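You operate a simulated robot arm through the tools that you are given. There is no shell and no other tool. Be economical: measure what you need, move in short steps, check, and stop when the job is done.

You are at the controls of a simulated two-armed robot. One attempt, no reset.

Task
Wipe up the spill, then top the yellow mug up to about the stripe.
Fine: cloth back where it lay, pot back on the mat.

The check looks at the end state, three seconds after you hand in, the way a careful person would. Anything else that was tipped, shoved, dropped, spilled or broken makes it a failure. Flat cloth is picked up by pressing the open fingertips on it (5 to 10 N) and closing them slowly along it; thin cloth reads only 2 to 8 mm in the jaws.

Robot
Two 7-joint arms with two-finger parallel grippers on one trunk that stands fixed in place. Base frame: the origin is at the foot of the trunk, x ahead of it, y to its left, z up. Readings come in mm, degrees, newtons and seconds.
The left shoulder is at [80, 131, 947], the right one opposite. With the tool pointing down near the work surface each hand reaches from about 380 to 840 mm from the base axis, measured 20 degrees to its own side. Payload 1.57 kg a hand.
The tool frame of a hand sits at the grasp point between the pads (the TCP): z along the fingers, y along the line on which they close. The tips reach 30 mm beyond it. The gripper opens to 110 mm. The fingers are 24 mm wide and 12 mm thick; the gripper's body (48 by 112 mm) begins 78 mm behind the TCP.
Orientation is that of the tool frame in the base frame, as a unit quaternion [w, x, y, z]. With the fingers straight down and closing along the base's y, the tool's x points along the base's -x, its y along +y and its z along -z.

Tools
- The arms move only by the tool arm_command. It takes "left_plan", "right_plan" or both (then of equal length, played together; a hand with none holds still); each is a list of rows, each an object of numbers (a shift or turn left out is 0, a gripper value left out holds the last): "dx", "dy", "dz": the shift along the base's x, y, z in units of 20 mm (1.0 is 20 mm); "ax", "ay", "az": the turn, a rotation vector about the base's x, y, z in units of 8 degrees (1.0 is 8 degrees). In form: [{"dx": .., "dy": .., "dz": .., "ax": .., "ay": .., "az": ..}, ...]. A call has 1 to 8 rows; each row shifts and turns the commanded pose from where the row before left it. "left_grip" and "right_grip" are, for a hand that has rows, the closure, from 0 (fully open) to 1 (shut), set as the call begins (left out, the last holds). A call with a number of a shift or a turn outside -1 to 1 is refused whole. A row lasts 0.2 s, in which the tool goes at most 50 mm and 8.6 degrees; a call with a longer step from one row to the next is refused whole, and so is a gripper value outside its range. Where a pose cannot be reached the arm comes as near as it can. A force on the tool above 40 N (or 10 N above the force at the start of the call, whichever is more), or a blocked arm, ends the call early, and 0.2 s more pass. The fingers move at their own pace (about 108 mm/s each) and stop on an object; they squeeze with about 30 N. The grip force told is the motor's: it shows also when the fingers shut on nothing. Time passes only in rows, and 0.2 s behind the last, so rows that do not move let the fingers close. It gives the time, the measured TCP pose, the force on the tool (base axes), the opening and the grip force at its end, in the units of the frame above (readings bear some noise), with the torque about the TCP (base axes, N m) and any sound that the robot's microphone picked up.
- Cameras (640 x 400 px; columns grow to the right, rows downward): "scene" is now at [-52.7, 21.2, 1426.7]; the picture's right is [0.24, -0.97, 0.00], its down [-0.48, -0.12, -0.87] and it looks along [0.85, 0.21, -0.49] (base axes); focal length 266 px, centre (320, 200). "left" rides on the left gripper at [70, -16, -141] in its tool frame; the picture's right is [0.23, 0.97, 0.00], its down [-0.85, 0.20, -0.48] and it looks along [-0.47, 0.11, 0.88] (tool axes); focal length 222 px, centre (320, 200). "right" rides on the right gripper at [70, 16, -141] in its tool frame; the picture's right is [-0.23, 0.97, 0.00], its down [-0.86, -0.20, -0.48] and it looks along [-0.47, -0.11, 0.88] (tool axes); focal length 222 px, centre (320, 200). There is no depth. A picture from a camera that has moved, and an enlarged one, comes with that camera's place and axes in the base frame and with its lens.
- camera(camera): a new picture of that camera. No time passes.
- pan_tilt(pan, tilt): turns the head with the scene camera to pan (to the left, within 109 degrees either way) and tilt (down, from -29 to 69), counted from straight ahead of the robot. It gives what a move gives.
- enlarge(camera, box): a new picture of the part [left, top, right, bottom] of that camera's present view, enlarged. No time passes.
- hand_in(): hands the job in; it is judged then, once.

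Go step by step. Nothing tells you positions but the pictures and the camera data: compare them with the known pose of the tool, close in by small moves and look again before you grip or let go. The budget is 120 turns and 74 pictures, counting those below and the enlarged ones. Unless the task says otherwise, let go and move clear before handing in, and close with one line.

The tools are called as a command line: name --argument value ..., lists and objects as JSON in quotes. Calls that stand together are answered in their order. arm_command: Moves the arms, as the interface text tells. Its arguments: {"type":"object","properties":{"left_plan":{"type":"array"},"left_grip":{"type":"number"},"right_plan":{"type":"array"},"right_grip":{"type":"number"}},"required":[]} The other tools are called the same way: pan_tilt (pan, tilt) turns the head that bears the scene camera; camera (camera) takes a picture; enlarge (camera, box) takes an enlarged picture of a part of a camera's view; hand_in () hands the job in.

At the start:

```text
t: 0.0
left_tool_pos: [464.3, 216.1, 1318.0]
left_ee_rot: [0.0, 0.0, 1.0, 0.0]
left_contact_force: [-1.1, -0.7, -0.3]
left_moment: [-0.02, 0.0, -0.03]
left_grip_width: 110.0
left_gripper_force: 0.1
right_tool_pos: [482.6, -170.9, 1315.3]
right_ee_rot: [0.0, 0.0, 1.0, 0.0]
right_contact_force: [0.9, -0.6, -0.1]
right_moment: [0.01, 0.01, 0.01]
right_grip_width: 109.7
right_gripper_force: 0.0
head pan, tilt: [13.8, 29.3]
```

scene: 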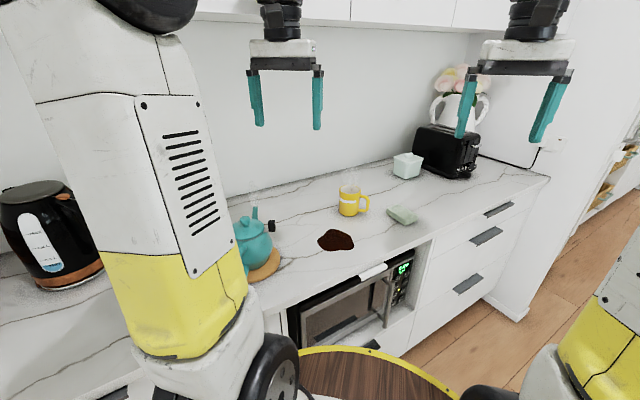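
right: 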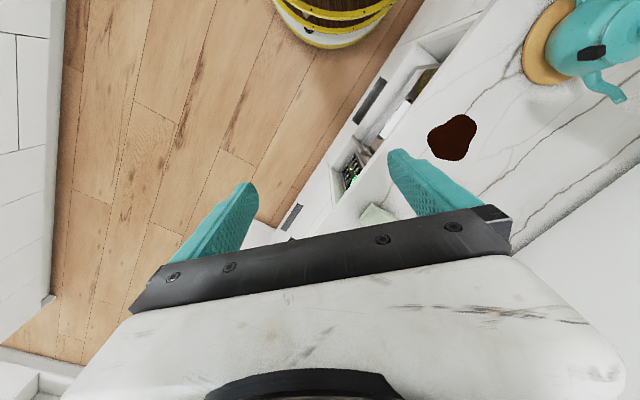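
left: 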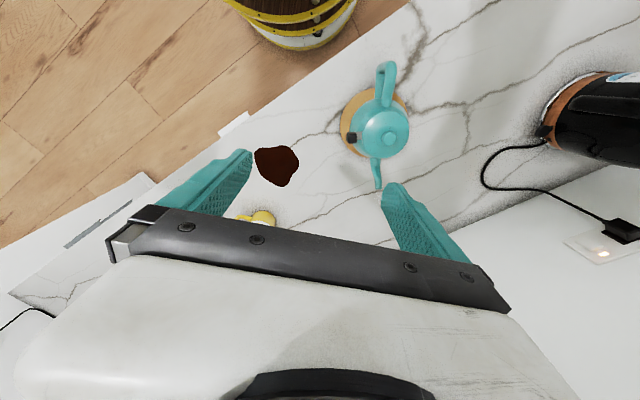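

I see a counter with a teal pot on a round mat, a dark spill, a yellow mug, a folded green cloth (or sponge) and a toaster. I'll look closer first.

enlarge --camera "scene" --box '[220, 140, 440, 290]'

enlarge --camera "left" --box '[200, 40, 440, 240]'

```text
2.67 times, centred on (330, 215) of scene
camera zoom: at [-52.7, 21.2, 1426.7], right [0.24, -0.97, 0.0], down [-0.48, -0.12, -0.87], along [0.85, 0.21, -0.49], focal length 710 px, centre (293, 160)
```

zoom: 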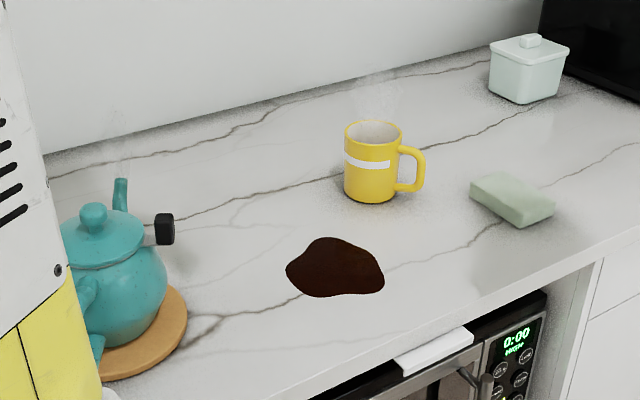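

```text
2.00 times, centred on (320, 140) of left
camera zoom: at [395.0, 199.8, 1460.8], right [-0.23, 0.97, 0.0], down [0.85, 0.2, 0.48], along [0.47, 0.11, -0.88], focal length 444 px, centre (320, 320)
```

zoom: 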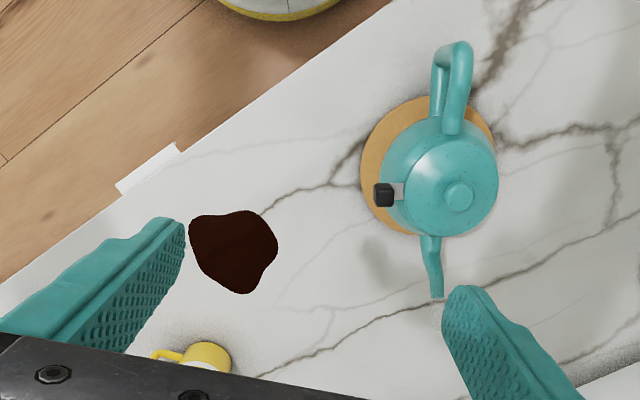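

The spill works out to about (620,135) at counter height z≈898, the mug about (807,118), the sponge-like thing about (812,-71) and the pot about (458,350). I'll enlarge the white item on the edge, the sponge and the mug.

enlarge --camera "scene" --box '[325, 170, 425, 290]'

enlarge --camera "right" --box '[320, 40, 640, 240]'

pan_tilt --pan 35 --tilt 45

camera --camera "scene"

```text
3.33 times, centred on (375, 230) of scene
camera zoom: at [-52.7, 21.2, 1426.7], right [0.24, -0.97, 0.0], down [-0.48, -0.12, -0.87], along [0.85, 0.21, -0.49], focal length 888 px, centre (137, 100)
```

zoom: 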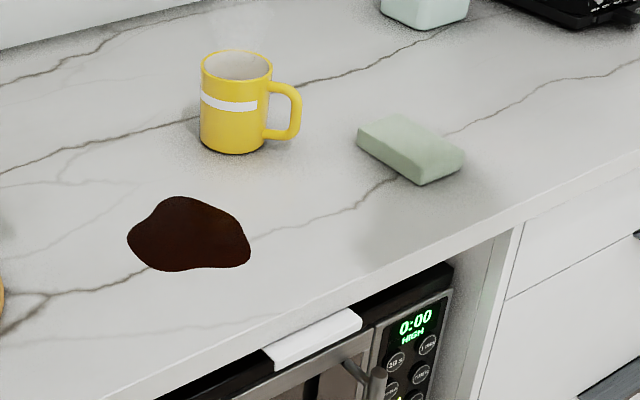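

```text
2.00 times, centred on (480, 140) of right
camera zoom: at [413.5, -155.2, 1455.3], right [0.23, 0.97, 0.0], down [0.86, -0.2, 0.48], along [0.47, -0.11, -0.88], focal length 444 px, centre (0, 320)
```

zoom: 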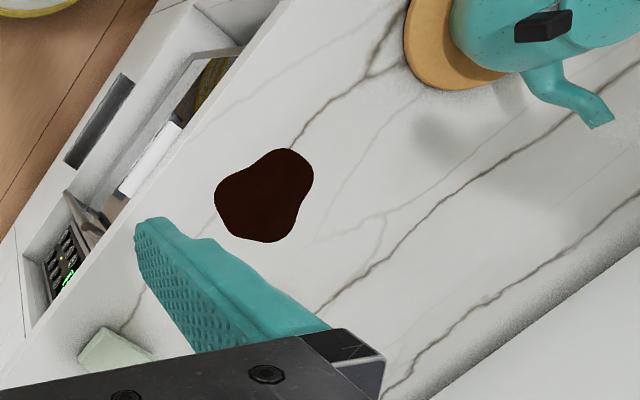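

```text
t: 0.8
left_tool_pos: [465.0, 216.4, 1317.2]
left_ee_rot: [0.0, -0.001, 1.0, 0.0]
left_contact_force: [0.4, 0.2, -0.5]
left_moment: [0.0, -0.01, 0.0]
left_grip_width: 110.1
left_gripper_force: 0.1
right_tool_pos: [483.0, -172.2, 1315.9]
right_ee_rot: [0.0, 0.0, 1.0, -0.001]
right_contact_force: [-0.7, -0.1, 0.8]
right_moment: [-0.01, -0.02, -0.03]
right_grip_width: 110.1
right_gripper_force: 0.0
head pan, tilt: [35.0, 45.0]
```

```text
66 pictures are left
```

scene: 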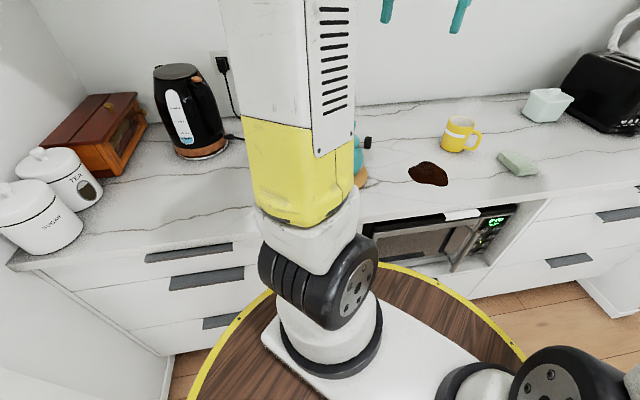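

The white thing seems to lie below the counter edge by the microwave at z≈857, and the green block is on the counter. I'll lower the right hand to look at both and settle which one is the cloth.

arm_command --right_plan '[{"dz": -0.9, "dx": -0.2, "dy": 0.3}, {"dz": -0.9, "dx": -0.2, "dy": 0.3}, {"dz": -0.9, "dx": -0.2, "dy": 0.3}, {"dz": -0.9, "dx": -0.2, "dy": 0.3}, {"dz": -0.9, "dx": -0.2, "dy": 0.3}, {"dz": -0.9, "dx": -0.2, "dy": 0.3}, {"dz": -0.9, "dx": -0.2, "dy": 0.3}, {"dz": -0.9, "dx": -0.2, "dy": 0.3}]'

camera --camera "right"

```text
t: 2.6
left_tool_pos: [464.4, 215.6, 1318.4]
left_ee_rot: [-0.001, 0.0, 1.0, 0.001]
left_contact_force: [-1.2, 0.5, 0.2]
left_moment: [-0.01, 0.02, -0.01]
left_grip_width: 109.7
left_gripper_force: 0.1
right_tool_pos: [449.8, -122.6, 1173.0]
right_ee_rot: [0.0, -0.001, 1.0, 0.0]
right_contact_force: [1.2, -0.6, 0.8]
right_moment: [0.03, 0.03, -0.05]
right_grip_width: 110.1
right_gripper_force: 0.0
head pan, tilt: [35.0, 45.0]
```

```text
65 pictures are left
camera right: at [381.8, -106.7, 1312.2], right [0.23, 0.97, 0.0], down [0.86, -0.2, 0.48], along [0.47, -0.11, -0.88], focal length 222 px, centre (320, 200)
```

right: 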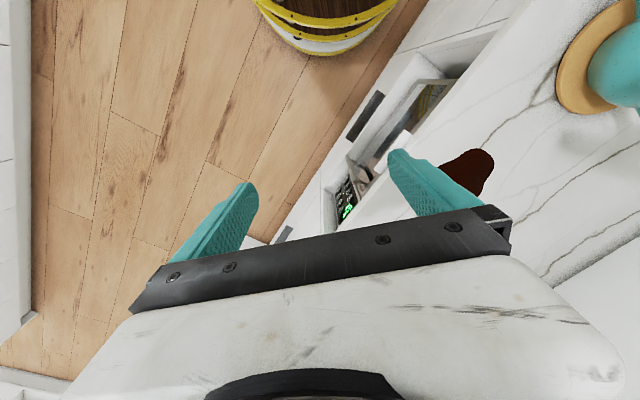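

enlarge --camera "right" --box '[320, 60, 480, 240]'

enlarge --camera "scene" --box '[350, 80, 560, 240]'

```text
2.22 times, centred on (400, 150) of right
camera zoom: at [381.8, -106.7, 1312.2], right [0.23, 0.97, 0.0], down [0.86, -0.2, 0.48], along [0.47, -0.11, -0.88], focal length 494 px, centre (142, 311)
```

zoom: 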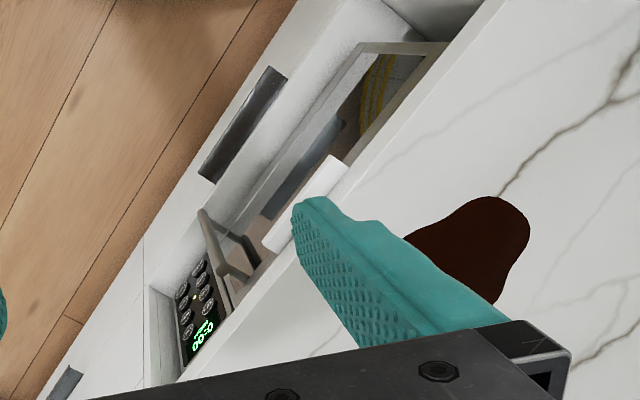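

```text
2.50 times, centred on (455, 160) of scene
camera zoom: at [-74.2, 46.2, 1403.1], right [0.57, -0.82, 0.0], down [-0.58, -0.41, -0.71], along [0.58, 0.41, -0.71], focal length 666 px, centre (-18, 300)
```

zoom: 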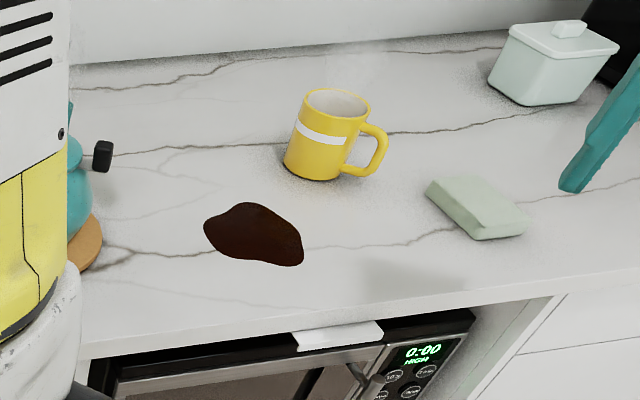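

The white item sticks out under the counter above the microwave. I'll go close to the green block first.

arm_command --right_plan '[{"dx": 1, "dz": -0.4}, {"dx": 1, "dz": -0.4}, {"dx": 1, "dz": -0.4}, {"dx": 1, "dz": -0.4}, {"dx": 1, "dz": -0.4}, {"dx": 1, "dz": -0.4}, {"dx": 1, "dz": -0.4}, {"dx": 1, "dz": -0.4}]'

camera --camera "right"

```text
t: 4.5
left_tool_pos: [464.0, 216.8, 1318.5]
left_ee_rot: [0.0, 0.0, 1.0, 0.0]
left_contact_force: [1.0, -0.9, -0.3]
left_moment: [-0.01, -0.03, 0.01]
left_grip_width: 110.0
left_gripper_force: 0.0
right_tool_pos: [608.8, -124.1, 1106.5]
right_ee_rot: [0.001, -0.001, 1.0, -0.001]
right_contact_force: [0.4, -0.2, 0.0]
right_moment: [-0.03, -0.05, 0.03]
right_grip_width: 110.1
right_gripper_force: 0.1
head pan, tilt: [35.0, 45.0]
```

```text
62 pictures are left
camera right: at [540.3, -107.4, 1247.6], right [0.23, 0.97, 0.0], down [0.86, -0.2, 0.48], along [0.47, -0.11, -0.88], focal length 222 px, centre (320, 200)
```

right: 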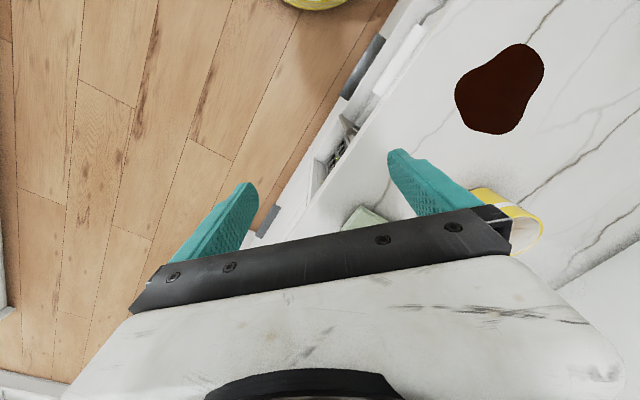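

arm_command --right_plan '[{"dx": -0.95, "dz": -0.7, "dy": 0.4}, {"dx": -0.95, "dz": -0.7, "dy": 0.4}, {"dx": -0.95, "dz": -0.7, "dy": 0.4}, {"dx": -0.95, "dz": -0.7, "dy": 0.4}, {"dx": -0.95, "dz": -0.7, "dy": 0.4}, {"dx": -0.95, "dz": -0.7, "dy": 0.4}, {"dx": -0.95, "dz": -0.7, "dy": 0.4}, {"dx": -0.95, "dz": -0.7, "dy": 0.4}]'

camera --camera "right"

```text
t: 6.2
left_tool_pos: [465.9, 216.1, 1318.5]
left_ee_rot: [0.001, -0.001, 1.0, -0.001]
left_contact_force: [0.3, -1.5, 0.5]
left_moment: [0.01, 0.03, 0.03]
left_grip_width: 109.9
left_gripper_force: 0.0
right_tool_pos: [457.3, -59.4, 996.2]
right_ee_rot: [0.0, 0.0, 1.0, 0.0]
right_contact_force: [-1.5, -0.3, 0.1]
right_moment: [0.02, 0.03, -0.01]
right_grip_width: 110.0
right_gripper_force: 0.1
head pan, tilt: [35.0, 45.0]
```

```text
61 pictures are left
camera right: at [388.8, -42.7, 1136.0], right [0.23, 0.97, 0.0], down [0.85, -0.2, 0.48], along [0.47, -0.11, -0.88], focal length 222 px, centre (320, 200)
```

right: 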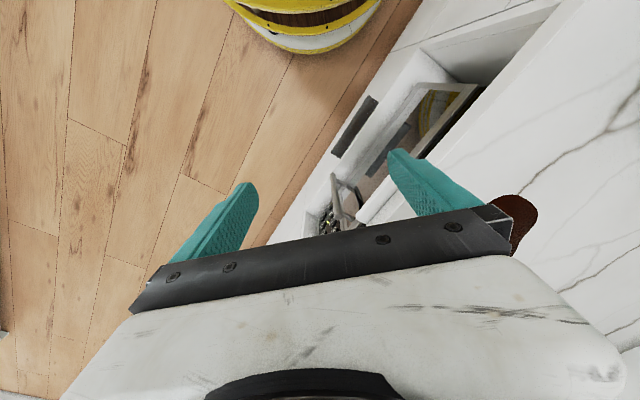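

arm_command --right_plan '[{"az": 0.95, "dx": 0.2, "dy": 0.1}, {"az": 0.95, "dx": 0.2, "dy": 0.1}, {"az": 0.95, "dx": 0.2, "dy": 0.1}, {"az": 0.95, "dx": 0.2, "dy": 0.1}, {"az": 0.95, "dx": 0.2, "dy": 0.1}, {"az": 0.9, "dx": 0.2}]'

camera --camera "right"

```text
t: 7.7
left_tool_pos: [463.4, 215.6, 1317.4]
left_ee_rot: [0.0, 0.0, 1.0, 0.0]
left_contact_force: [-0.6, -0.1, 0.6]
left_moment: [0.02, -0.03, 0.02]
left_grip_width: 109.9
left_gripper_force: 0.1
right_tool_pos: [482.7, -49.7, 996.5]
right_ee_rot: [0.0, -0.386, 0.922, 0.0]
right_contact_force: [-0.4, 0.3, -0.7]
right_moment: [-0.03, -0.01, -0.01]
right_grip_width: 110.5
right_gripper_force: 0.0
head pan, tilt: [35.0, 45.0]
```

```text
60 pictures are left
camera right: at [422.7, -87.9, 1135.7], right [-0.53, 0.85, 0.0], down [0.74, 0.47, 0.48], along [0.4, 0.26, -0.88], focal length 222 px, centre (320, 200)
```

right: 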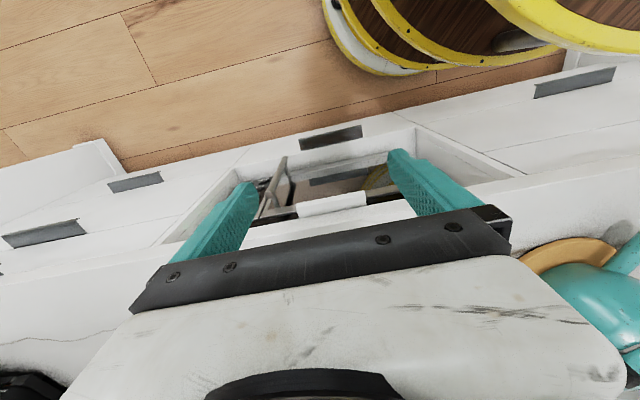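

enlarge --camera "right" --box '[250, 130, 420, 230]'

```text
3.76 times, centred on (335, 180) of right
camera zoom: at [422.7, -87.9, 1135.7], right [-0.53, 0.85, 0.0], down [0.74, 0.47, 0.48], along [0.4, 0.26, -0.88], focal length 836 px, centre (264, 275)
```

zoom: 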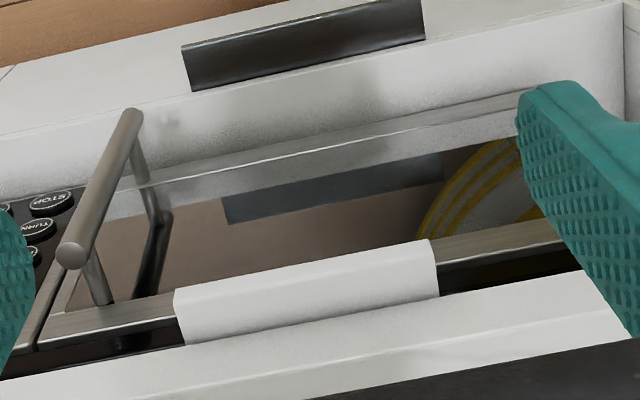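

The white item looks like a strip folded over the microwave's front top edge. Next I'll go over the green block to judge it up close.

arm_command --right_plan '[{"dz": 1, "dx": 0.6, "dy": -0.5}, {"dz": 1, "dx": 1, "dy": -0.3}, {"dz": 0.3, "dx": 1, "dy": -0.3}, {"dx": 1, "dy": -0.3}, {"dx": 1, "dy": -0.3}, {"dx": 1, "dy": -0.3}, {"dx": 1, "dy": -0.3}, {"dx": 1, "dy": -0.3}]'

arm_command --right_plan '[{"dx": 1, "dy": -0.3}, {"dx": 1, "dy": -0.3}, {"dx": 1, "dy": -0.3}, {"dx": 1, "dy": -0.3}, {"dx": 1, "dy": -0.3}]'

camera --camera "right"

```text
t: 9.4
left_tool_pos: [463.1, 216.3, 1317.2]
left_ee_rot: [-0.001, 0.0, 1.0, 0.0]
left_contact_force: [0.1, -0.2, 0.8]
left_moment: [-0.04, 0.01, 0.01]
left_grip_width: 110.0
left_gripper_force: 0.1
right_tool_pos: [633.2, -100.1, 1041.4]
right_ee_rot: [0.0, -0.385, 0.923, 0.0]
right_contact_force: [0.5, -0.5, 0.8]
right_moment: [0.02, -0.04, -0.01]
right_grip_width: 110.2
right_gripper_force: 0.0
head pan, tilt: [35.0, 45.0]
```

```text
t: 10.7
left_tool_pos: [463.7, 216.3, 1317.3]
left_ee_rot: [0.0, 0.0, 1.0, 0.0]
left_contact_force: [-0.1, 0.0, -0.2]
left_moment: [0.01, -0.01, 0.03]
left_grip_width: 110.1
left_gripper_force: 0.0
right_tool_pos: [734.3, -133.2, 1041.9]
right_ee_rot: [-0.001, -0.384, 0.923, 0.001]
right_contact_force: [0.0, 0.4, -0.3]
right_moment: [-0.06, -0.04, 0.0]
right_grip_width: 110.0
right_gripper_force: 0.1
head pan, tilt: [35.0, 45.0]
```

```text
58 pictures are left
camera right: at [674.6, -169.9, 1182.1], right [-0.53, 0.85, 0.0], down [0.74, 0.47, 0.48], along [0.41, 0.25, -0.88], focal length 222 px, centre (320, 200)
```

right: 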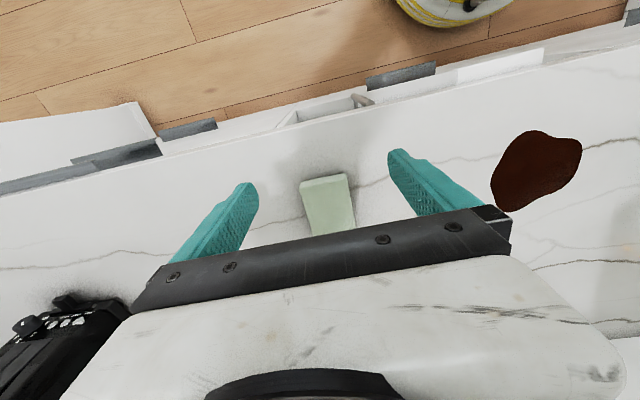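

enlarge --camera "right" --box '[270, 150, 390, 240]'

enlarge --camera "right" --box '[420, 30, 600, 140]'

```text
4.44 times, centred on (330, 195) of right
camera zoom: at [674.6, -169.9, 1182.1], right [-0.53, 0.85, 0.0], down [0.74, 0.47, 0.48], along [0.41, 0.25, -0.88], focal length 987 px, centre (276, 222)
```

zoom: 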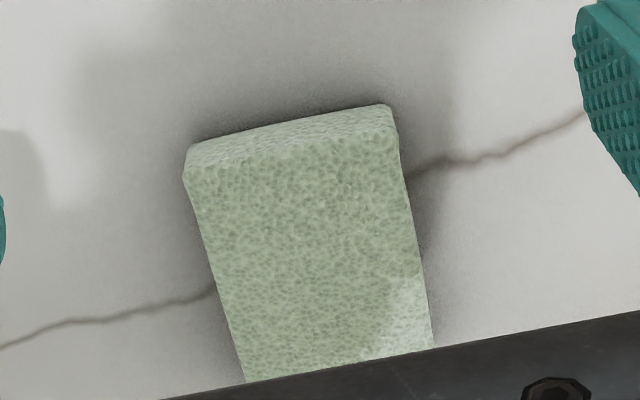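

```text
3.56 times, centred on (510, 85) of right
camera zoom: at [674.6, -169.9, 1182.1], right [-0.53, 0.85, 0.0], down [0.74, 0.47, 0.48], along [0.41, 0.25, -0.88], focal length 790 px, centre (-356, 609)
```

zoom: 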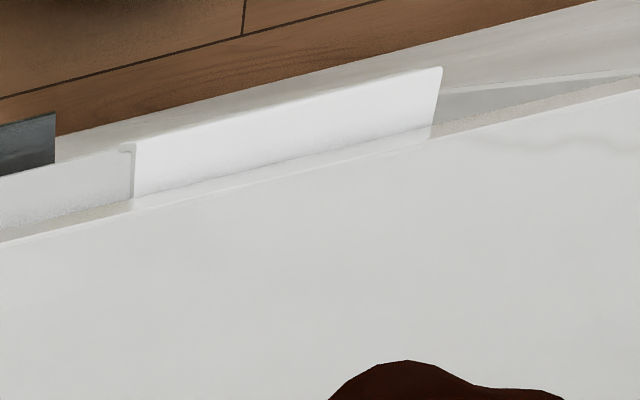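

The green thing is a porous sponge, so I'll look around for an actual cloth elsewhere, since the white strip may not be the only candidate.

pan_tilt --pan 75 --tilt 40

camera --camera "scene"

pan_tilt --pan -25 --tilt 40

camera --camera "scene"

pan_tilt --pan 20 --tilt 50

camera --camera "scene"

```text
t: 11.7
left_tool_pos: [464.5, 216.2, 1318.4]
left_ee_rot: [0.0, 0.0, 1.0, 0.0]
left_contact_force: [0.4, -0.2, -0.7]
left_moment: [0.01, 0.02, 0.01]
left_grip_width: 109.9
left_gripper_force: 0.1
right_tool_pos: [734.6, -131.5, 1041.5]
right_ee_rot: [0.0, -0.384, 0.923, 0.0]
right_contact_force: [0.7, 0.4, 0.9]
right_moment: [-0.01, -0.01, -0.02]
right_grip_width: 110.0
right_gripper_force: 0.1
head pan, tilt: [75.0, 40.0]
```

```text
55 pictures are left
```

scene: 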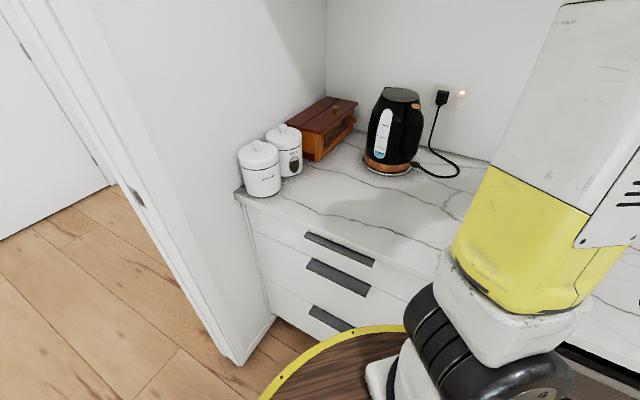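

```text
t: 13.5
left_tool_pos: [464.2, 216.2, 1317.7]
left_ee_rot: [-0.001, 0.0, 1.0, 0.0]
left_contact_force: [-0.6, -0.5, 0.5]
left_moment: [0.0, 0.02, -0.04]
left_grip_width: 109.9
left_gripper_force: 0.0
right_tool_pos: [734.5, -131.9, 1042.3]
right_ee_rot: [-0.001, -0.384, 0.923, 0.0]
right_contact_force: [0.1, 0.1, -0.6]
right_moment: [0.02, 0.01, -0.01]
right_grip_width: 110.0
right_gripper_force: 0.1
head pan, tilt: [-25.0, 40.0]
```

```text
54 pictures are left
```

scene: 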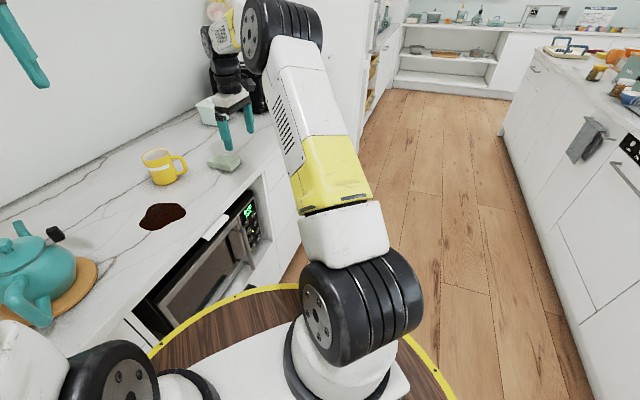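

```text
t: 14.6
left_tool_pos: [464.2, 217.1, 1318.1]
left_ee_rot: [0.001, 0.0, 1.0, 0.001]
left_contact_force: [0.9, 0.6, 0.1]
left_moment: [-0.04, 0.0, 0.0]
left_grip_width: 109.8
left_gripper_force: 0.0
right_tool_pos: [733.6, -131.7, 1043.1]
right_ee_rot: [0.0, -0.384, 0.923, -0.001]
right_contact_force: [-0.2, -0.8, -0.3]
right_moment: [-0.03, 0.02, -0.01]
right_grip_width: 109.9
right_gripper_force: 0.0
head pan, tilt: [20.0, 50.0]
```

```text
53 pictures are left
```

scene: 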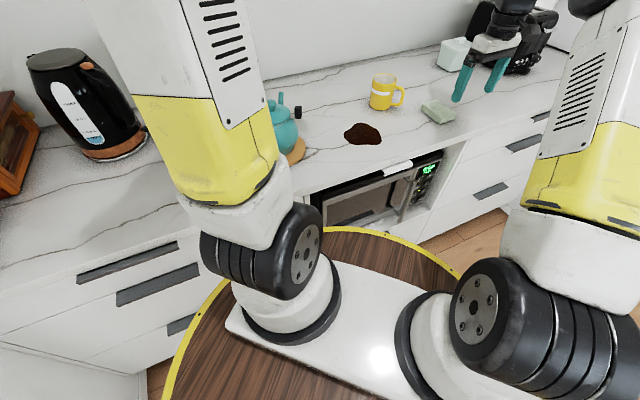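

A grey towel hangs across the aisle out of reach. I'll take one more close look at the white strip.

enlarge --camera "scene" --box '[340, 110, 460, 210]'

```text
4.00 times, centred on (400, 160) of scene
camera zoom: at [-68.3, 25.9, 1396.2], right [0.34, -0.94, 0.0], down [-0.72, -0.26, -0.64], along [0.6, 0.22, -0.77], focal length 1066 px, centre (0, 360)
```

zoom: 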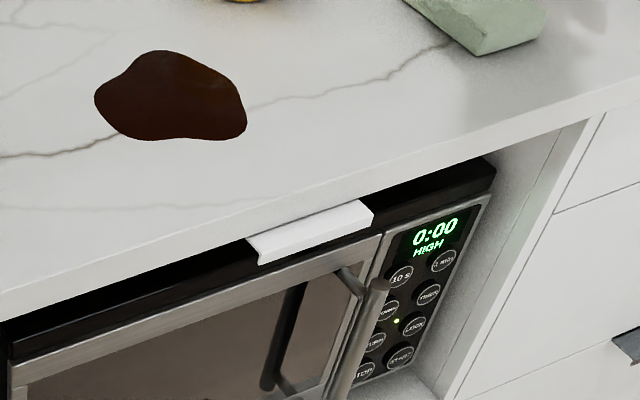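

The white strip lies in a narrow gap on top of the microwave, while the sponge is free on the counter and plainly a wiper. The sponge is about 62×90×27 mm, centred near (808,-73), long axis across the counter. I'll use it, put it back in place, and see whether it clears the spill.

arm_command --right_plan '[{"dx": 0.6, "dy": 0.45}, {"dx": 0.6, "dy": 0.45}, {"dx": 0.6, "dy": 0.45}, {"dx": 0.6, "dy": 0.45}, {"dx": 0.6, "dy": 0.45, "dz": -0.5}, {"dz": -1}, {"dz": -1}]'

camera --camera "right"

enlarge --camera "scene" --box '[360, 50, 560, 170]'

```text
t: 16.2
left_tool_pos: [464.6, 216.6, 1317.6]
left_ee_rot: [0.001, -0.001, 1.0, 0.0]
left_contact_force: [0.7, -0.7, 0.0]
left_moment: [-0.03, 0.0, -0.01]
left_grip_width: 110.2
left_gripper_force: 0.2
right_tool_pos: [793.3, -85.3, 992.3]
right_ee_rot: [0.0, -0.384, 0.923, 0.0]
right_contact_force: [-0.5, -0.8, 0.3]
right_moment: [0.0, 0.0, 0.02]
right_grip_width: 109.7
right_gripper_force: 0.1
head pan, tilt: [20.0, 50.0]
```

```text
51 pictures are left
camera right: at [733.6, -124.2, 1131.7], right [-0.53, 0.85, 0.0], down [0.74, 0.47, 0.48], along [0.41, 0.25, -0.88], focal length 222 px, centre (320, 200)
```

right: 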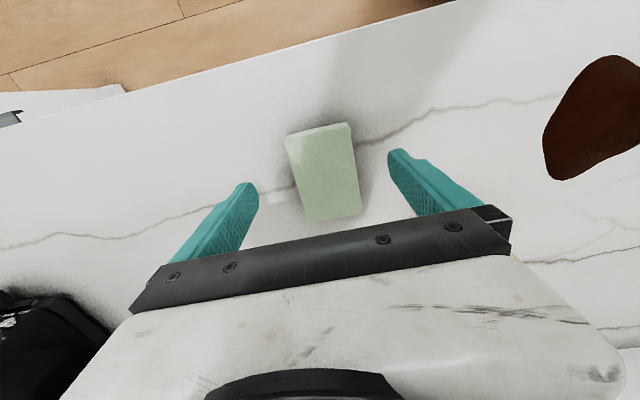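

```text
3.20 times, centred on (460, 110) of scene
camera zoom: at [-68.4, 26.0, 1396.2], right [0.34, -0.94, 0.0], down [-0.72, -0.26, -0.64], along [0.6, 0.22, -0.77], focal length 852 px, centre (-128, 488)
```

zoom: 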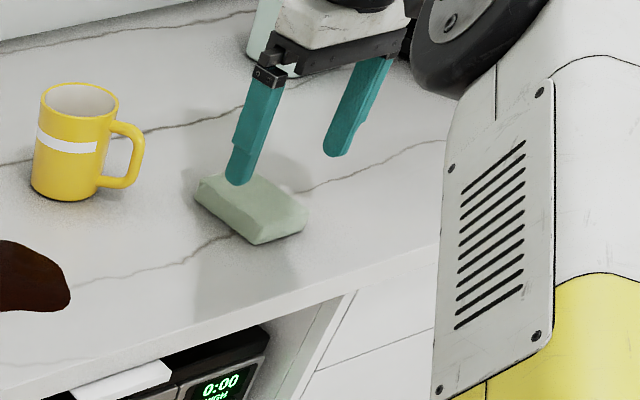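

The sponge top's centre works out to (805,-74), axis about 42°, so the fingers straddle it well. I'll descend and grip.

arm_command --right_plan '[{"dz": -0.9, "az": -0.4}, {"dz": -0.9}, {"dz": -0.85}]'

arm_command --right_plan '[{}, {}, {}]' --right_grip 0.6

camera --camera "right"

```text
t: 17.0
left_tool_pos: [464.8, 216.4, 1316.8]
left_ee_rot: [0.0, 0.0, 1.0, 0.0]
left_contact_force: [0.3, 0.4, 0.2]
left_moment: [0.03, -0.03, 0.01]
left_grip_width: 110.3
left_gripper_force: 0.0
right_tool_pos: [794.5, -86.3, 939.0]
right_ee_rot: [-0.001, -0.359, 0.933, 0.0]
right_contact_force: [0.6, -0.7, -0.1]
right_moment: [0.0, 0.0, -0.01]
right_grip_width: 109.7
right_gripper_force: 0.0
head pan, tilt: [20.0, 50.0]
```

```text
t: 17.8
left_tool_pos: [464.9, 216.6, 1318.2]
left_ee_rot: [0.001, 0.0, 1.0, -0.001]
left_contact_force: [0.3, 0.6, 0.3]
left_moment: [0.0, 0.01, 0.0]
left_grip_width: 109.9
left_gripper_force: 0.0
right_tool_pos: [794.2, -86.5, 939.6]
right_ee_rot: [-0.001, -0.358, 0.934, -0.001]
right_contact_force: [-1.5, 0.0, -0.5]
right_moment: [0.05, -0.03, 0.06]
right_grip_width: 64.8
right_gripper_force: 30.3
head pan, tilt: [20.0, 50.0]
```

```text
49 pictures are left
camera right: at [732.8, -120.3, 1078.8], right [-0.48, 0.88, 0.0], down [0.77, 0.42, 0.48], along [0.42, 0.23, -0.88], focal length 222 px, centre (320, 200)
```

right: 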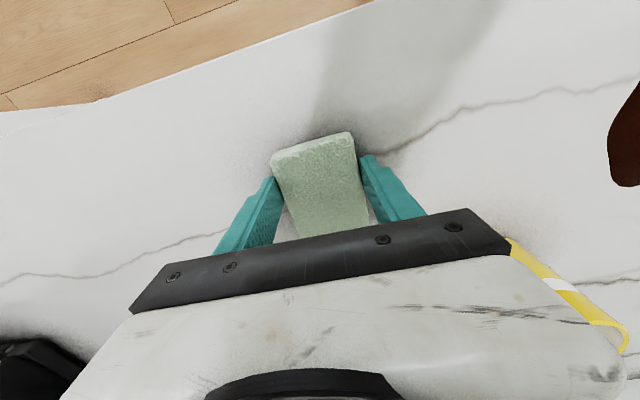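

Gripped at 64.8 mm, with the release pose to remember at (794,-86,939.5), yaw 42°. I'll lift and carry it toward the spill.

arm_command --right_plan '[{"dz": 1}, {"dz": 1}, {"dx": -0.85, "dy": 0.9}, {"dx": -0.85, "dy": 0.9}, {"dx": -0.85, "dy": 0.9}, {"dx": -0.85, "dy": 0.9}, {"dx": -0.85, "dy": 0.9}, {"dx": -0.85, "dy": 0.9}]'

camera --camera "right"

enlarge --camera "scene" --box '[280, 50, 520, 200]'

```text
t: 19.6
left_tool_pos: [463.7, 215.7, 1317.1]
left_ee_rot: [0.0, 0.0, 1.0, 0.0]
left_contact_force: [-0.4, -0.6, -0.9]
left_moment: [0.02, 0.0, 0.01]
left_grip_width: 110.0
left_gripper_force: 0.1
right_tool_pos: [692.7, 22.3, 978.9]
right_ee_rot: [0.0, -0.358, 0.934, 0.0]
right_contact_force: [0.1, -1.0, 0.0]
right_moment: [0.01, 0.02, -0.02]
right_grip_width: 44.0
right_gripper_force: 0.0
head pan, tilt: [20.0, 50.0]
```

```text
48 pictures are left
camera right: at [631.7, -13.0, 1119.3], right [-0.48, 0.88, 0.0], down [0.77, 0.42, 0.48], along [0.42, 0.23, -0.88], focal length 222 px, centre (320, 200)
```

right: 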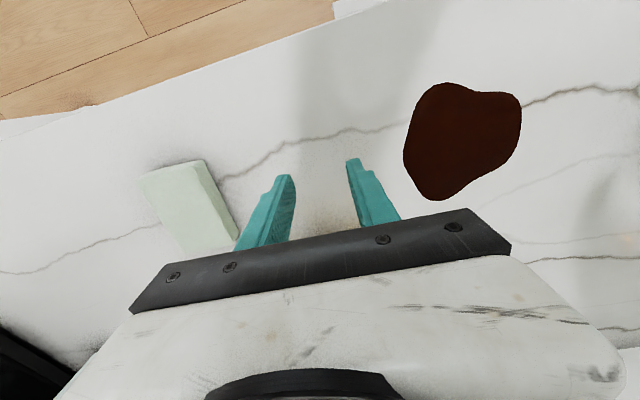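

```text
2.67 times, centred on (400, 125) of scene
camera zoom: at [-68.2, 25.8, 1396.2], right [0.34, -0.94, 0.0], down [-0.72, -0.26, -0.64], along [0.6, 0.22, -0.77], focal length 710 px, centre (107, 400)
```

zoom: 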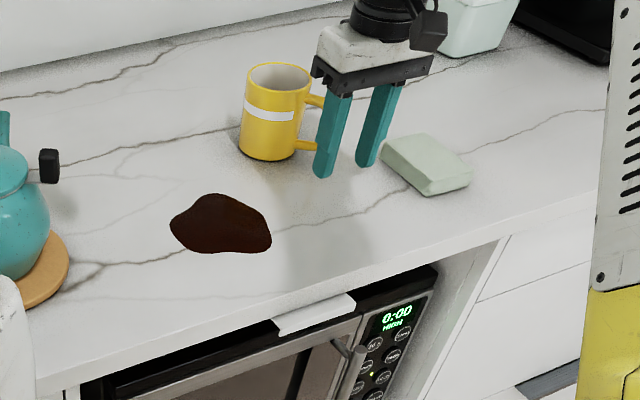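

The fingers came away empty: the sponge stayed where it lay. I'll go back, grip lower and fully, then lift a little and read the forces.

arm_command --right_plan '[{"dx": 0.85, "dy": -0.9}, {"dx": 0.85, "dy": -0.9}, {"dx": 0.85, "dy": -0.9}, {"dx": 0.85, "dy": -0.9}, {"dx": 0.85, "dy": -0.9, "dz": 0.3}, {"dx": 0.85, "dy": -0.9}]' --right_grip 0

camera --camera "right"

```text
t: 21.0
left_tool_pos: [465.1, 216.6, 1318.5]
left_ee_rot: [0.0, -0.001, 1.0, 0.0]
left_contact_force: [-0.1, 0.4, 0.2]
left_moment: [-0.01, -0.05, 0.03]
left_grip_width: 110.1
left_gripper_force: 0.0
right_tool_pos: [794.8, -86.6, 983.8]
right_ee_rot: [0.001, -0.359, 0.933, 0.0]
right_contact_force: [0.3, 0.5, -0.5]
right_moment: [-0.03, 0.02, 0.01]
right_grip_width: 110.1
right_gripper_force: 0.1
head pan, tilt: [20.0, 50.0]
```

```text
46 pictures are left
camera right: at [733.5, -120.5, 1124.6], right [-0.48, 0.88, 0.0], down [0.77, 0.43, 0.48], along [0.42, 0.23, -0.88], focal length 222 px, centre (320, 200)
```

right: 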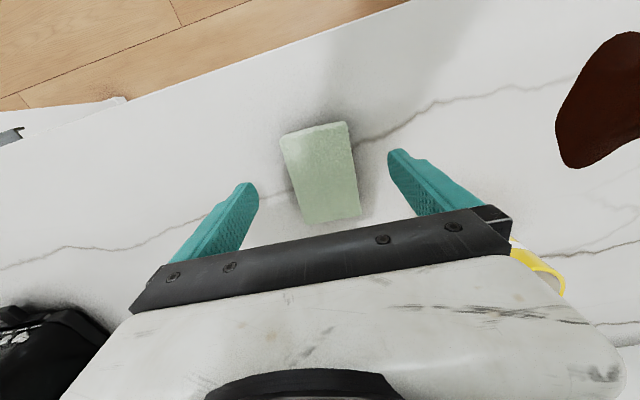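

arm_command --right_plan '[{"dz": -0.9}, {"dz": -0.9}, {"dz": -0.7}]'

arm_command --right_plan '[{}, {}, {}]' --right_grip 1

arm_command --right_plan '[{"dz": 0.1}, {"dz": 0.1}, {"dz": 0.1}, {}]'

```text
t: 21.8
left_tool_pos: [463.5, 216.0, 1318.2]
left_ee_rot: [0.0, 0.0, 1.0, 0.0]
left_contact_force: [0.0, -0.5, -0.5]
left_moment: [0.02, -0.01, 0.01]
left_grip_width: 110.0
left_gripper_force: 0.1
right_tool_pos: [795.7, -85.4, 934.6]
right_ee_rot: [-0.001, -0.358, 0.934, 0.0]
right_contact_force: [-0.7, -0.5, -0.2]
right_moment: [0.01, 0.0, 0.03]
right_grip_width: 110.2
right_gripper_force: 0.1
head pan, tilt: [20.0, 50.0]
```

```text
t: 22.6
left_tool_pos: [464.4, 215.3, 1317.2]
left_ee_rot: [-0.001, 0.0, 1.0, 0.0]
left_contact_force: [-0.4, -0.9, -0.4]
left_moment: [-0.03, 0.01, 0.0]
left_grip_width: 110.0
left_gripper_force: 0.2
right_tool_pos: [795.1, -84.7, 936.0]
right_ee_rot: [0.0, -0.358, 0.934, 0.0]
right_contact_force: [0.9, -0.2, -0.4]
right_moment: [0.0, 0.01, -0.03]
right_grip_width: 64.0
right_gripper_force: 29.4
head pan, tilt: [20.0, 50.0]
```

```text
t: 23.6
left_tool_pos: [464.2, 216.0, 1317.7]
left_ee_rot: [0.001, 0.0, 1.0, 0.0]
left_contact_force: [0.4, 0.4, 0.4]
left_moment: [-0.01, -0.01, -0.02]
left_grip_width: 110.2
left_gripper_force: 0.1
right_tool_pos: [795.3, -87.5, 939.6]
right_ee_rot: [-0.001, -0.359, 0.933, 0.0]
right_contact_force: [0.1, -0.5, -0.4]
right_moment: [-0.01, 0.02, 0.0]
right_grip_width: 64.2
right_gripper_force: 29.9
head pan, tilt: [20.0, 50.0]
```

arm_command --right_plan '[{"dz": 0.25}, {"dz": 0.25}, {}]'

camera --camera "right"

```text
t: 24.4
left_tool_pos: [463.7, 215.2, 1318.9]
left_ee_rot: [0.0, 0.0, 1.0, 0.0]
left_contact_force: [0.1, -0.9, 0.3]
left_moment: [0.0, 0.02, 0.01]
left_grip_width: 110.2
left_gripper_force: 0.1
right_tool_pos: [793.6, -85.6, 950.2]
right_ee_rot: [0.0, -0.36, 0.933, -0.001]
right_contact_force: [0.1, 0.1, -0.1]
right_moment: [-0.02, 0.02, 0.04]
right_grip_width: 64.1
right_gripper_force: 29.8
head pan, tilt: [20.0, 50.0]
```

```text
45 pictures are left
camera right: at [732.5, -120.4, 1090.8], right [-0.48, 0.88, 0.0], down [0.77, 0.42, 0.48], along [0.42, 0.23, -0.88], focal length 222 px, centre (320, 200)
```

right: 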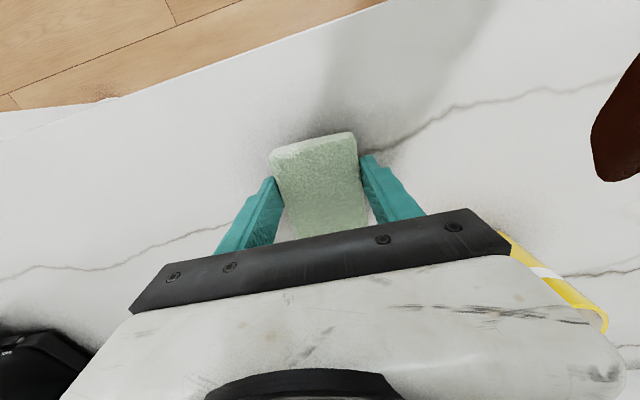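

This time the sponge rises with the fingers. I'll carry on gently, lifting and moving in smaller steps.

arm_command --right_plan '[{"dz": 0.3}, {"dz": 0.3}, {"dz": 0.3}, {"dx": -0.3, "dy": 0.3}, {"dx": -0.4, "dy": 0.4}, {"dx": -0.5, "dy": 0.5}, {"dx": -0.5, "dy": 0.5}, {"dx": -0.5, "dy": 0.5}]'

camera --camera "right"

```text
t: 26.2
left_tool_pos: [463.3, 216.1, 1317.9]
left_ee_rot: [0.0, 0.0, 1.0, 0.0]
left_contact_force: [-0.1, -0.4, -0.7]
left_moment: [0.0, 0.01, 0.02]
left_grip_width: 110.0
left_gripper_force: 0.0
right_tool_pos: [749.7, -42.1, 968.8]
right_ee_rot: [0.0, -0.358, 0.934, 0.0]
right_contact_force: [-0.3, -0.9, -0.5]
right_moment: [0.0, -0.01, -0.05]
right_grip_width: 63.9
right_gripper_force: 29.9
head pan, tilt: [20.0, 50.0]
```

```text
44 pictures are left
camera right: at [687.7, -77.1, 1108.4], right [-0.48, 0.88, 0.0], down [0.77, 0.42, 0.48], along [0.42, 0.23, -0.88], focal length 222 px, centre (320, 200)
```

right: 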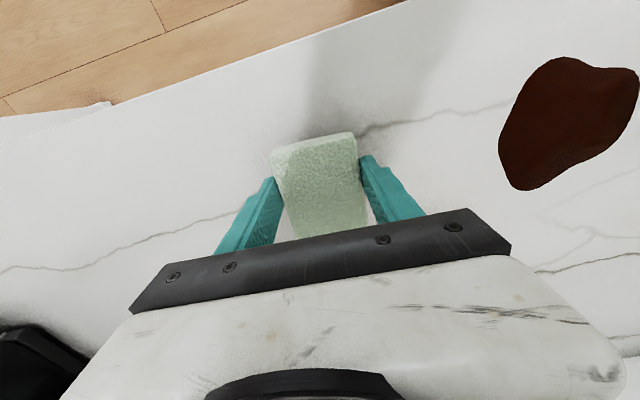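

The sponge is held, and the spill spans about ±60 mm around (620,140). I'll carry the sponge over to its near-right side.

arm_command --right_plan '[{"dx": -0.5, "dy": 0.5}, {"dx": -0.8, "dy": 0.75}, {"dx": -0.85, "dy": 0.85}, {"dx": -0.85, "dy": 0.85}, {"dx": -0.85, "dy": 0.85}, {"dx": -0.85, "dy": 0.85}, {"dx": -0.7, "dy": 0.65}, {"dx": -0.45, "dy": 0.4}]'

arm_command --right_plan '[{"dz": -0.4}, {"dz": -0.4}, {"dz": -0.4}, {"dz": -0.2}, {"dz": -0.15}, {}]'

camera --camera "right"

```text
t: 28.0
left_tool_pos: [465.2, 216.2, 1318.3]
left_ee_rot: [0.0, 0.0, 1.0, 0.0]
left_contact_force: [0.1, 0.0, 0.0]
left_moment: [0.06, 0.01, 0.02]
left_grip_width: 109.8
left_gripper_force: 0.1
right_tool_pos: [633.8, 72.7, 967.6]
right_ee_rot: [0.0, -0.359, 0.933, 0.0]
right_contact_force: [0.1, -0.1, -0.3]
right_moment: [0.02, 0.01, 0.0]
right_grip_width: 64.1
right_gripper_force: 29.6
head pan, tilt: [20.0, 50.0]
```

```text
t: 29.4
left_tool_pos: [464.5, 216.0, 1317.4]
left_ee_rot: [0.0, 0.0, 1.0, 0.0]
left_contact_force: [-0.1, -0.9, -0.5]
left_moment: [0.05, 0.0, 0.01]
left_grip_width: 110.1
left_gripper_force: 0.2
right_tool_pos: [633.4, 71.6, 937.7]
right_ee_rot: [0.001, -0.358, 0.934, 0.001]
right_contact_force: [0.6, 1.0, -0.4]
right_moment: [-0.03, 0.01, 0.01]
right_grip_width: 63.9
right_gripper_force: 29.9
head pan, tilt: [20.0, 50.0]
```

```text
43 pictures are left
camera right: at [571.2, 37.2, 1076.9], right [-0.48, 0.88, 0.0], down [0.77, 0.42, 0.48], along [0.42, 0.23, -0.88], focal length 222 px, centre (320, 200)
```

right: 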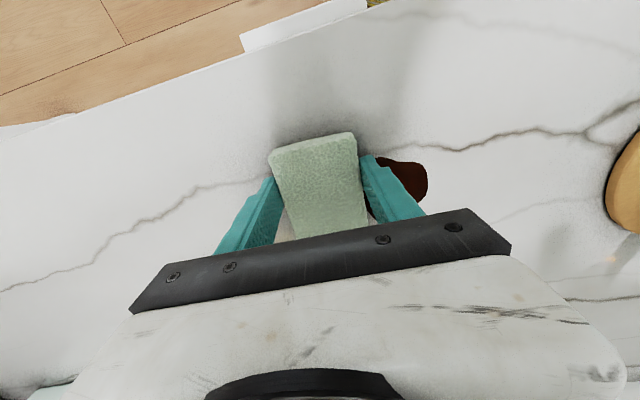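

arm_command --right_plan '[{"dz": -0.1}, {"dz": -0.1}, {"dz": -0.05}, {}]'

```text
t: 30.4
left_tool_pos: [463.2, 216.4, 1318.2]
left_ee_rot: [0.0, 0.0, 1.0, 0.0]
left_contact_force: [-1.0, 0.4, 0.2]
left_moment: [0.0, -0.01, -0.03]
left_grip_width: 109.9
left_gripper_force: 0.1
right_tool_pos: [634.2, 71.3, 935.2]
right_ee_rot: [0.001, -0.358, 0.934, 0.0]
right_contact_force: [-3.9, -2.1, 30.4]
right_moment: [-0.04, 0.41, 0.04]
right_grip_width: 64.0
right_gripper_force: 30.1
head pan, tilt: [20.0, 50.0]
```

Contact is firm at 30 N, so I'll ease to about 8 N and wipe across.

arm_command --right_plan '[{"dz": 0.09}, {}]'

arm_command --right_plan '[{"dx": -0.335, "dy": 0.37}, {"dx": -0.335, "dy": 0.37}, {"dx": -0.335, "dy": 0.37}, {"dx": -0.335, "dy": 0.37}, {"dx": -0.335, "dy": 0.37}, {"dx": -0.335, "dy": 0.37}]'

camera --camera "right"

```text
t: 31.0
left_tool_pos: [463.7, 216.5, 1319.0]
left_ee_rot: [0.0, 0.0, 1.0, 0.001]
left_contact_force: [0.3, -0.5, 0.7]
left_moment: [0.0, -0.03, -0.03]
left_grip_width: 110.0
left_gripper_force: 0.0
right_tool_pos: [633.1, 70.8, 934.5]
right_ee_rot: [0.001, -0.359, 0.933, 0.0]
right_contact_force: [-1.8, 0.2, 21.5]
right_moment: [0.15, -0.17, 0.02]
right_grip_width: 64.0
right_gripper_force: 30.1
head pan, tilt: [20.0, 50.0]
```

```text
t: 32.4
left_tool_pos: [463.9, 216.2, 1317.9]
left_ee_rot: [0.0, 0.0, 1.0, 0.0]
left_contact_force: [-0.2, 0.1, -0.8]
left_moment: [0.0, -0.01, 0.01]
left_grip_width: 109.9
left_gripper_force: 0.2
right_tool_pos: [593.1, 115.4, 934.9]
right_ee_rot: [0.0, -0.359, 0.933, 0.0]
right_contact_force: [7.7, -7.1, 21.9]
right_moment: [-0.27, -0.45, -0.1]
right_grip_width: 64.2
right_gripper_force: 30.5
head pan, tilt: [20.0, 50.0]
```

```text
42 pictures are left
camera right: at [530.9, 80.7, 1074.3], right [-0.48, 0.88, 0.0], down [0.77, 0.42, 0.48], along [0.42, 0.23, -0.88], focal length 222 px, centre (320, 200)
```

right: 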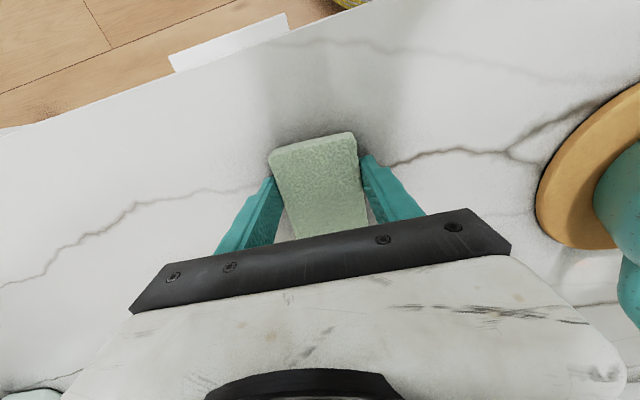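

The visible part of the spill is gone. I'll check the far side with the scene camera.

enlarge --camera "scene" --box '[280, 70, 480, 190]'

```text
3.20 times, centred on (380, 130) of scene
camera zoom: at [-68.7, 25.5, 1396.2], right [0.34, -0.94, 0.0], down [-0.72, -0.26, -0.64], along [0.6, 0.22, -0.77], focal length 852 px, centre (128, 424)
```

zoom: 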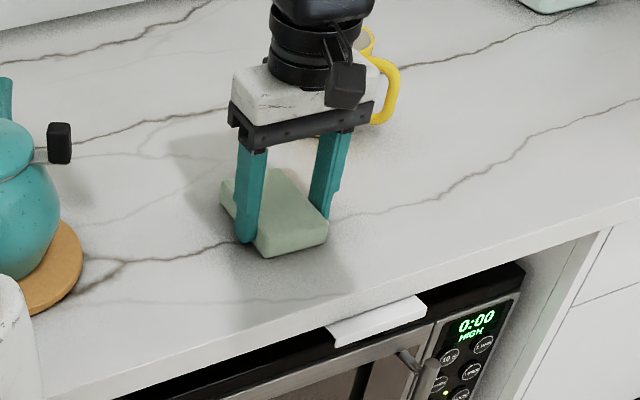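

It looks clear. To be thorough I'll finish the sweep and return with a second pass further back.

arm_command --right_plan '[{"dx": -0.335, "dy": 0.37}, {"dx": -0.335, "dy": 0.37}, {"dx": 0.4, "dy": 0.36}, {"dx": 0.4, "dy": 0.36}, {"dx": 0.4, "dy": 0.36}, {"dx": 0.335, "dy": -0.37}, {"dx": 0.335, "dy": -0.37}, {"dx": 0.335, "dy": -0.37}]'

arm_command --right_plan '[{"dx": 0.335, "dy": -0.37}, {"dx": 0.335, "dy": -0.37}, {"dx": 0.335, "dy": -0.37}, {"dx": 0.335, "dy": -0.37}, {"dx": 0.335, "dy": -0.37}, {"dx": 0.335, "dy": -0.37}]'

arm_command --right_plan '[{"dz": 0.3}, {"dz": 0.4}, {"dz": 0.5}, {"dz": 0.5}, {"dx": 0.4, "dy": -0.4}, {"dx": 0.6, "dy": -0.6}, {"dx": 0.7, "dy": -0.7}, {"dx": 0.6, "dy": -0.6}]'

camera --camera "right"

enlarge --camera "scene" --box '[280, 70, 480, 190]'

```text
t: 34.2
left_tool_pos: [463.5, 217.4, 1317.8]
left_ee_rot: [0.0, -0.001, 1.0, 0.0]
left_contact_force: [0.3, 0.3, -0.5]
left_moment: [0.0, 0.01, 0.03]
left_grip_width: 109.9
left_gripper_force: 0.0
right_tool_pos: [622.9, 131.4, 933.6]
right_ee_rot: [0.0, -0.359, 0.933, 0.001]
right_contact_force: [-4.0, 3.8, 12.2]
right_moment: [0.11, 0.27, -0.12]
right_grip_width: 63.9
right_gripper_force: 29.8
head pan, tilt: [20.0, 50.0]
```

```text
t: 35.6
left_tool_pos: [463.4, 216.0, 1318.9]
left_ee_rot: [0.0, 0.0, 1.0, 0.0]
left_contact_force: [0.3, 0.5, -0.3]
left_moment: [-0.03, 0.0, 0.02]
left_grip_width: 109.9
left_gripper_force: 0.0
right_tool_pos: [663.3, 84.9, 934.4]
right_ee_rot: [0.001, -0.358, 0.934, 0.0]
right_contact_force: [-2.7, 1.9, 8.7]
right_moment: [0.17, 0.07, -0.04]
right_grip_width: 63.9
right_gripper_force: 30.1
head pan, tilt: [20.0, 50.0]
```

```text
t: 37.4
left_tool_pos: [464.0, 215.7, 1319.1]
left_ee_rot: [0.0, -0.001, 1.0, 0.0]
left_contact_force: [-0.4, 0.6, 0.1]
left_moment: [-0.04, -0.02, 0.01]
left_grip_width: 110.0
left_gripper_force: 0.0
right_tool_pos: [710.1, 38.3, 968.0]
right_ee_rot: [0.001, -0.358, 0.934, 0.0]
right_contact_force: [0.5, -0.1, -0.6]
right_moment: [0.0, 0.0, -0.01]
right_grip_width: 63.9
right_gripper_force: 29.9
head pan, tilt: [20.0, 50.0]
```

```text
40 pictures are left
camera right: at [648.5, 3.8, 1107.7], right [-0.48, 0.88, 0.0], down [0.77, 0.42, 0.48], along [0.42, 0.23, -0.88], focal length 222 px, centre (320, 200)
```

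right: 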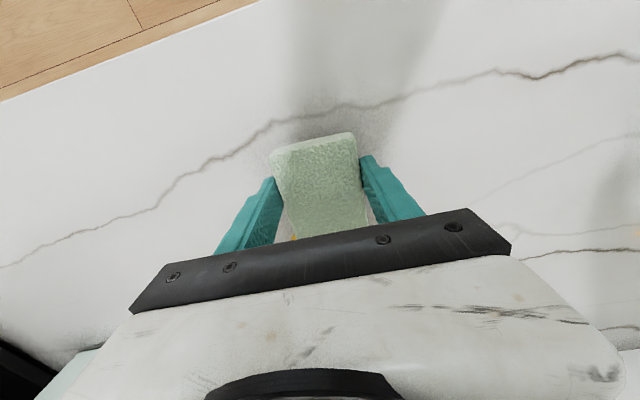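

```text
3.20 times, centred on (380, 130) of scene
camera zoom: at [-68.4, 26.1, 1396.2], right [0.34, -0.94, 0.0], down [-0.72, -0.26, -0.64], along [0.6, 0.22, -0.77], focal length 852 px, centre (128, 424)
```

zoom: 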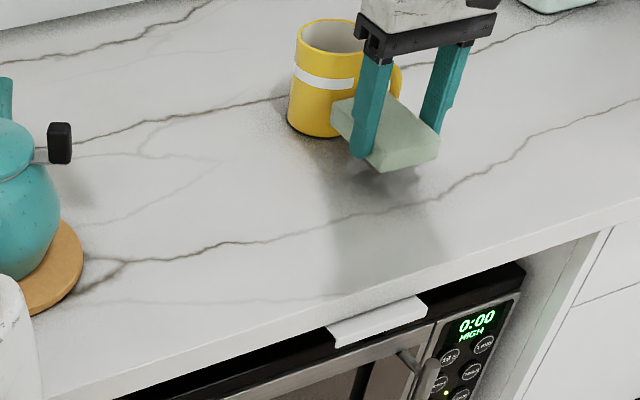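

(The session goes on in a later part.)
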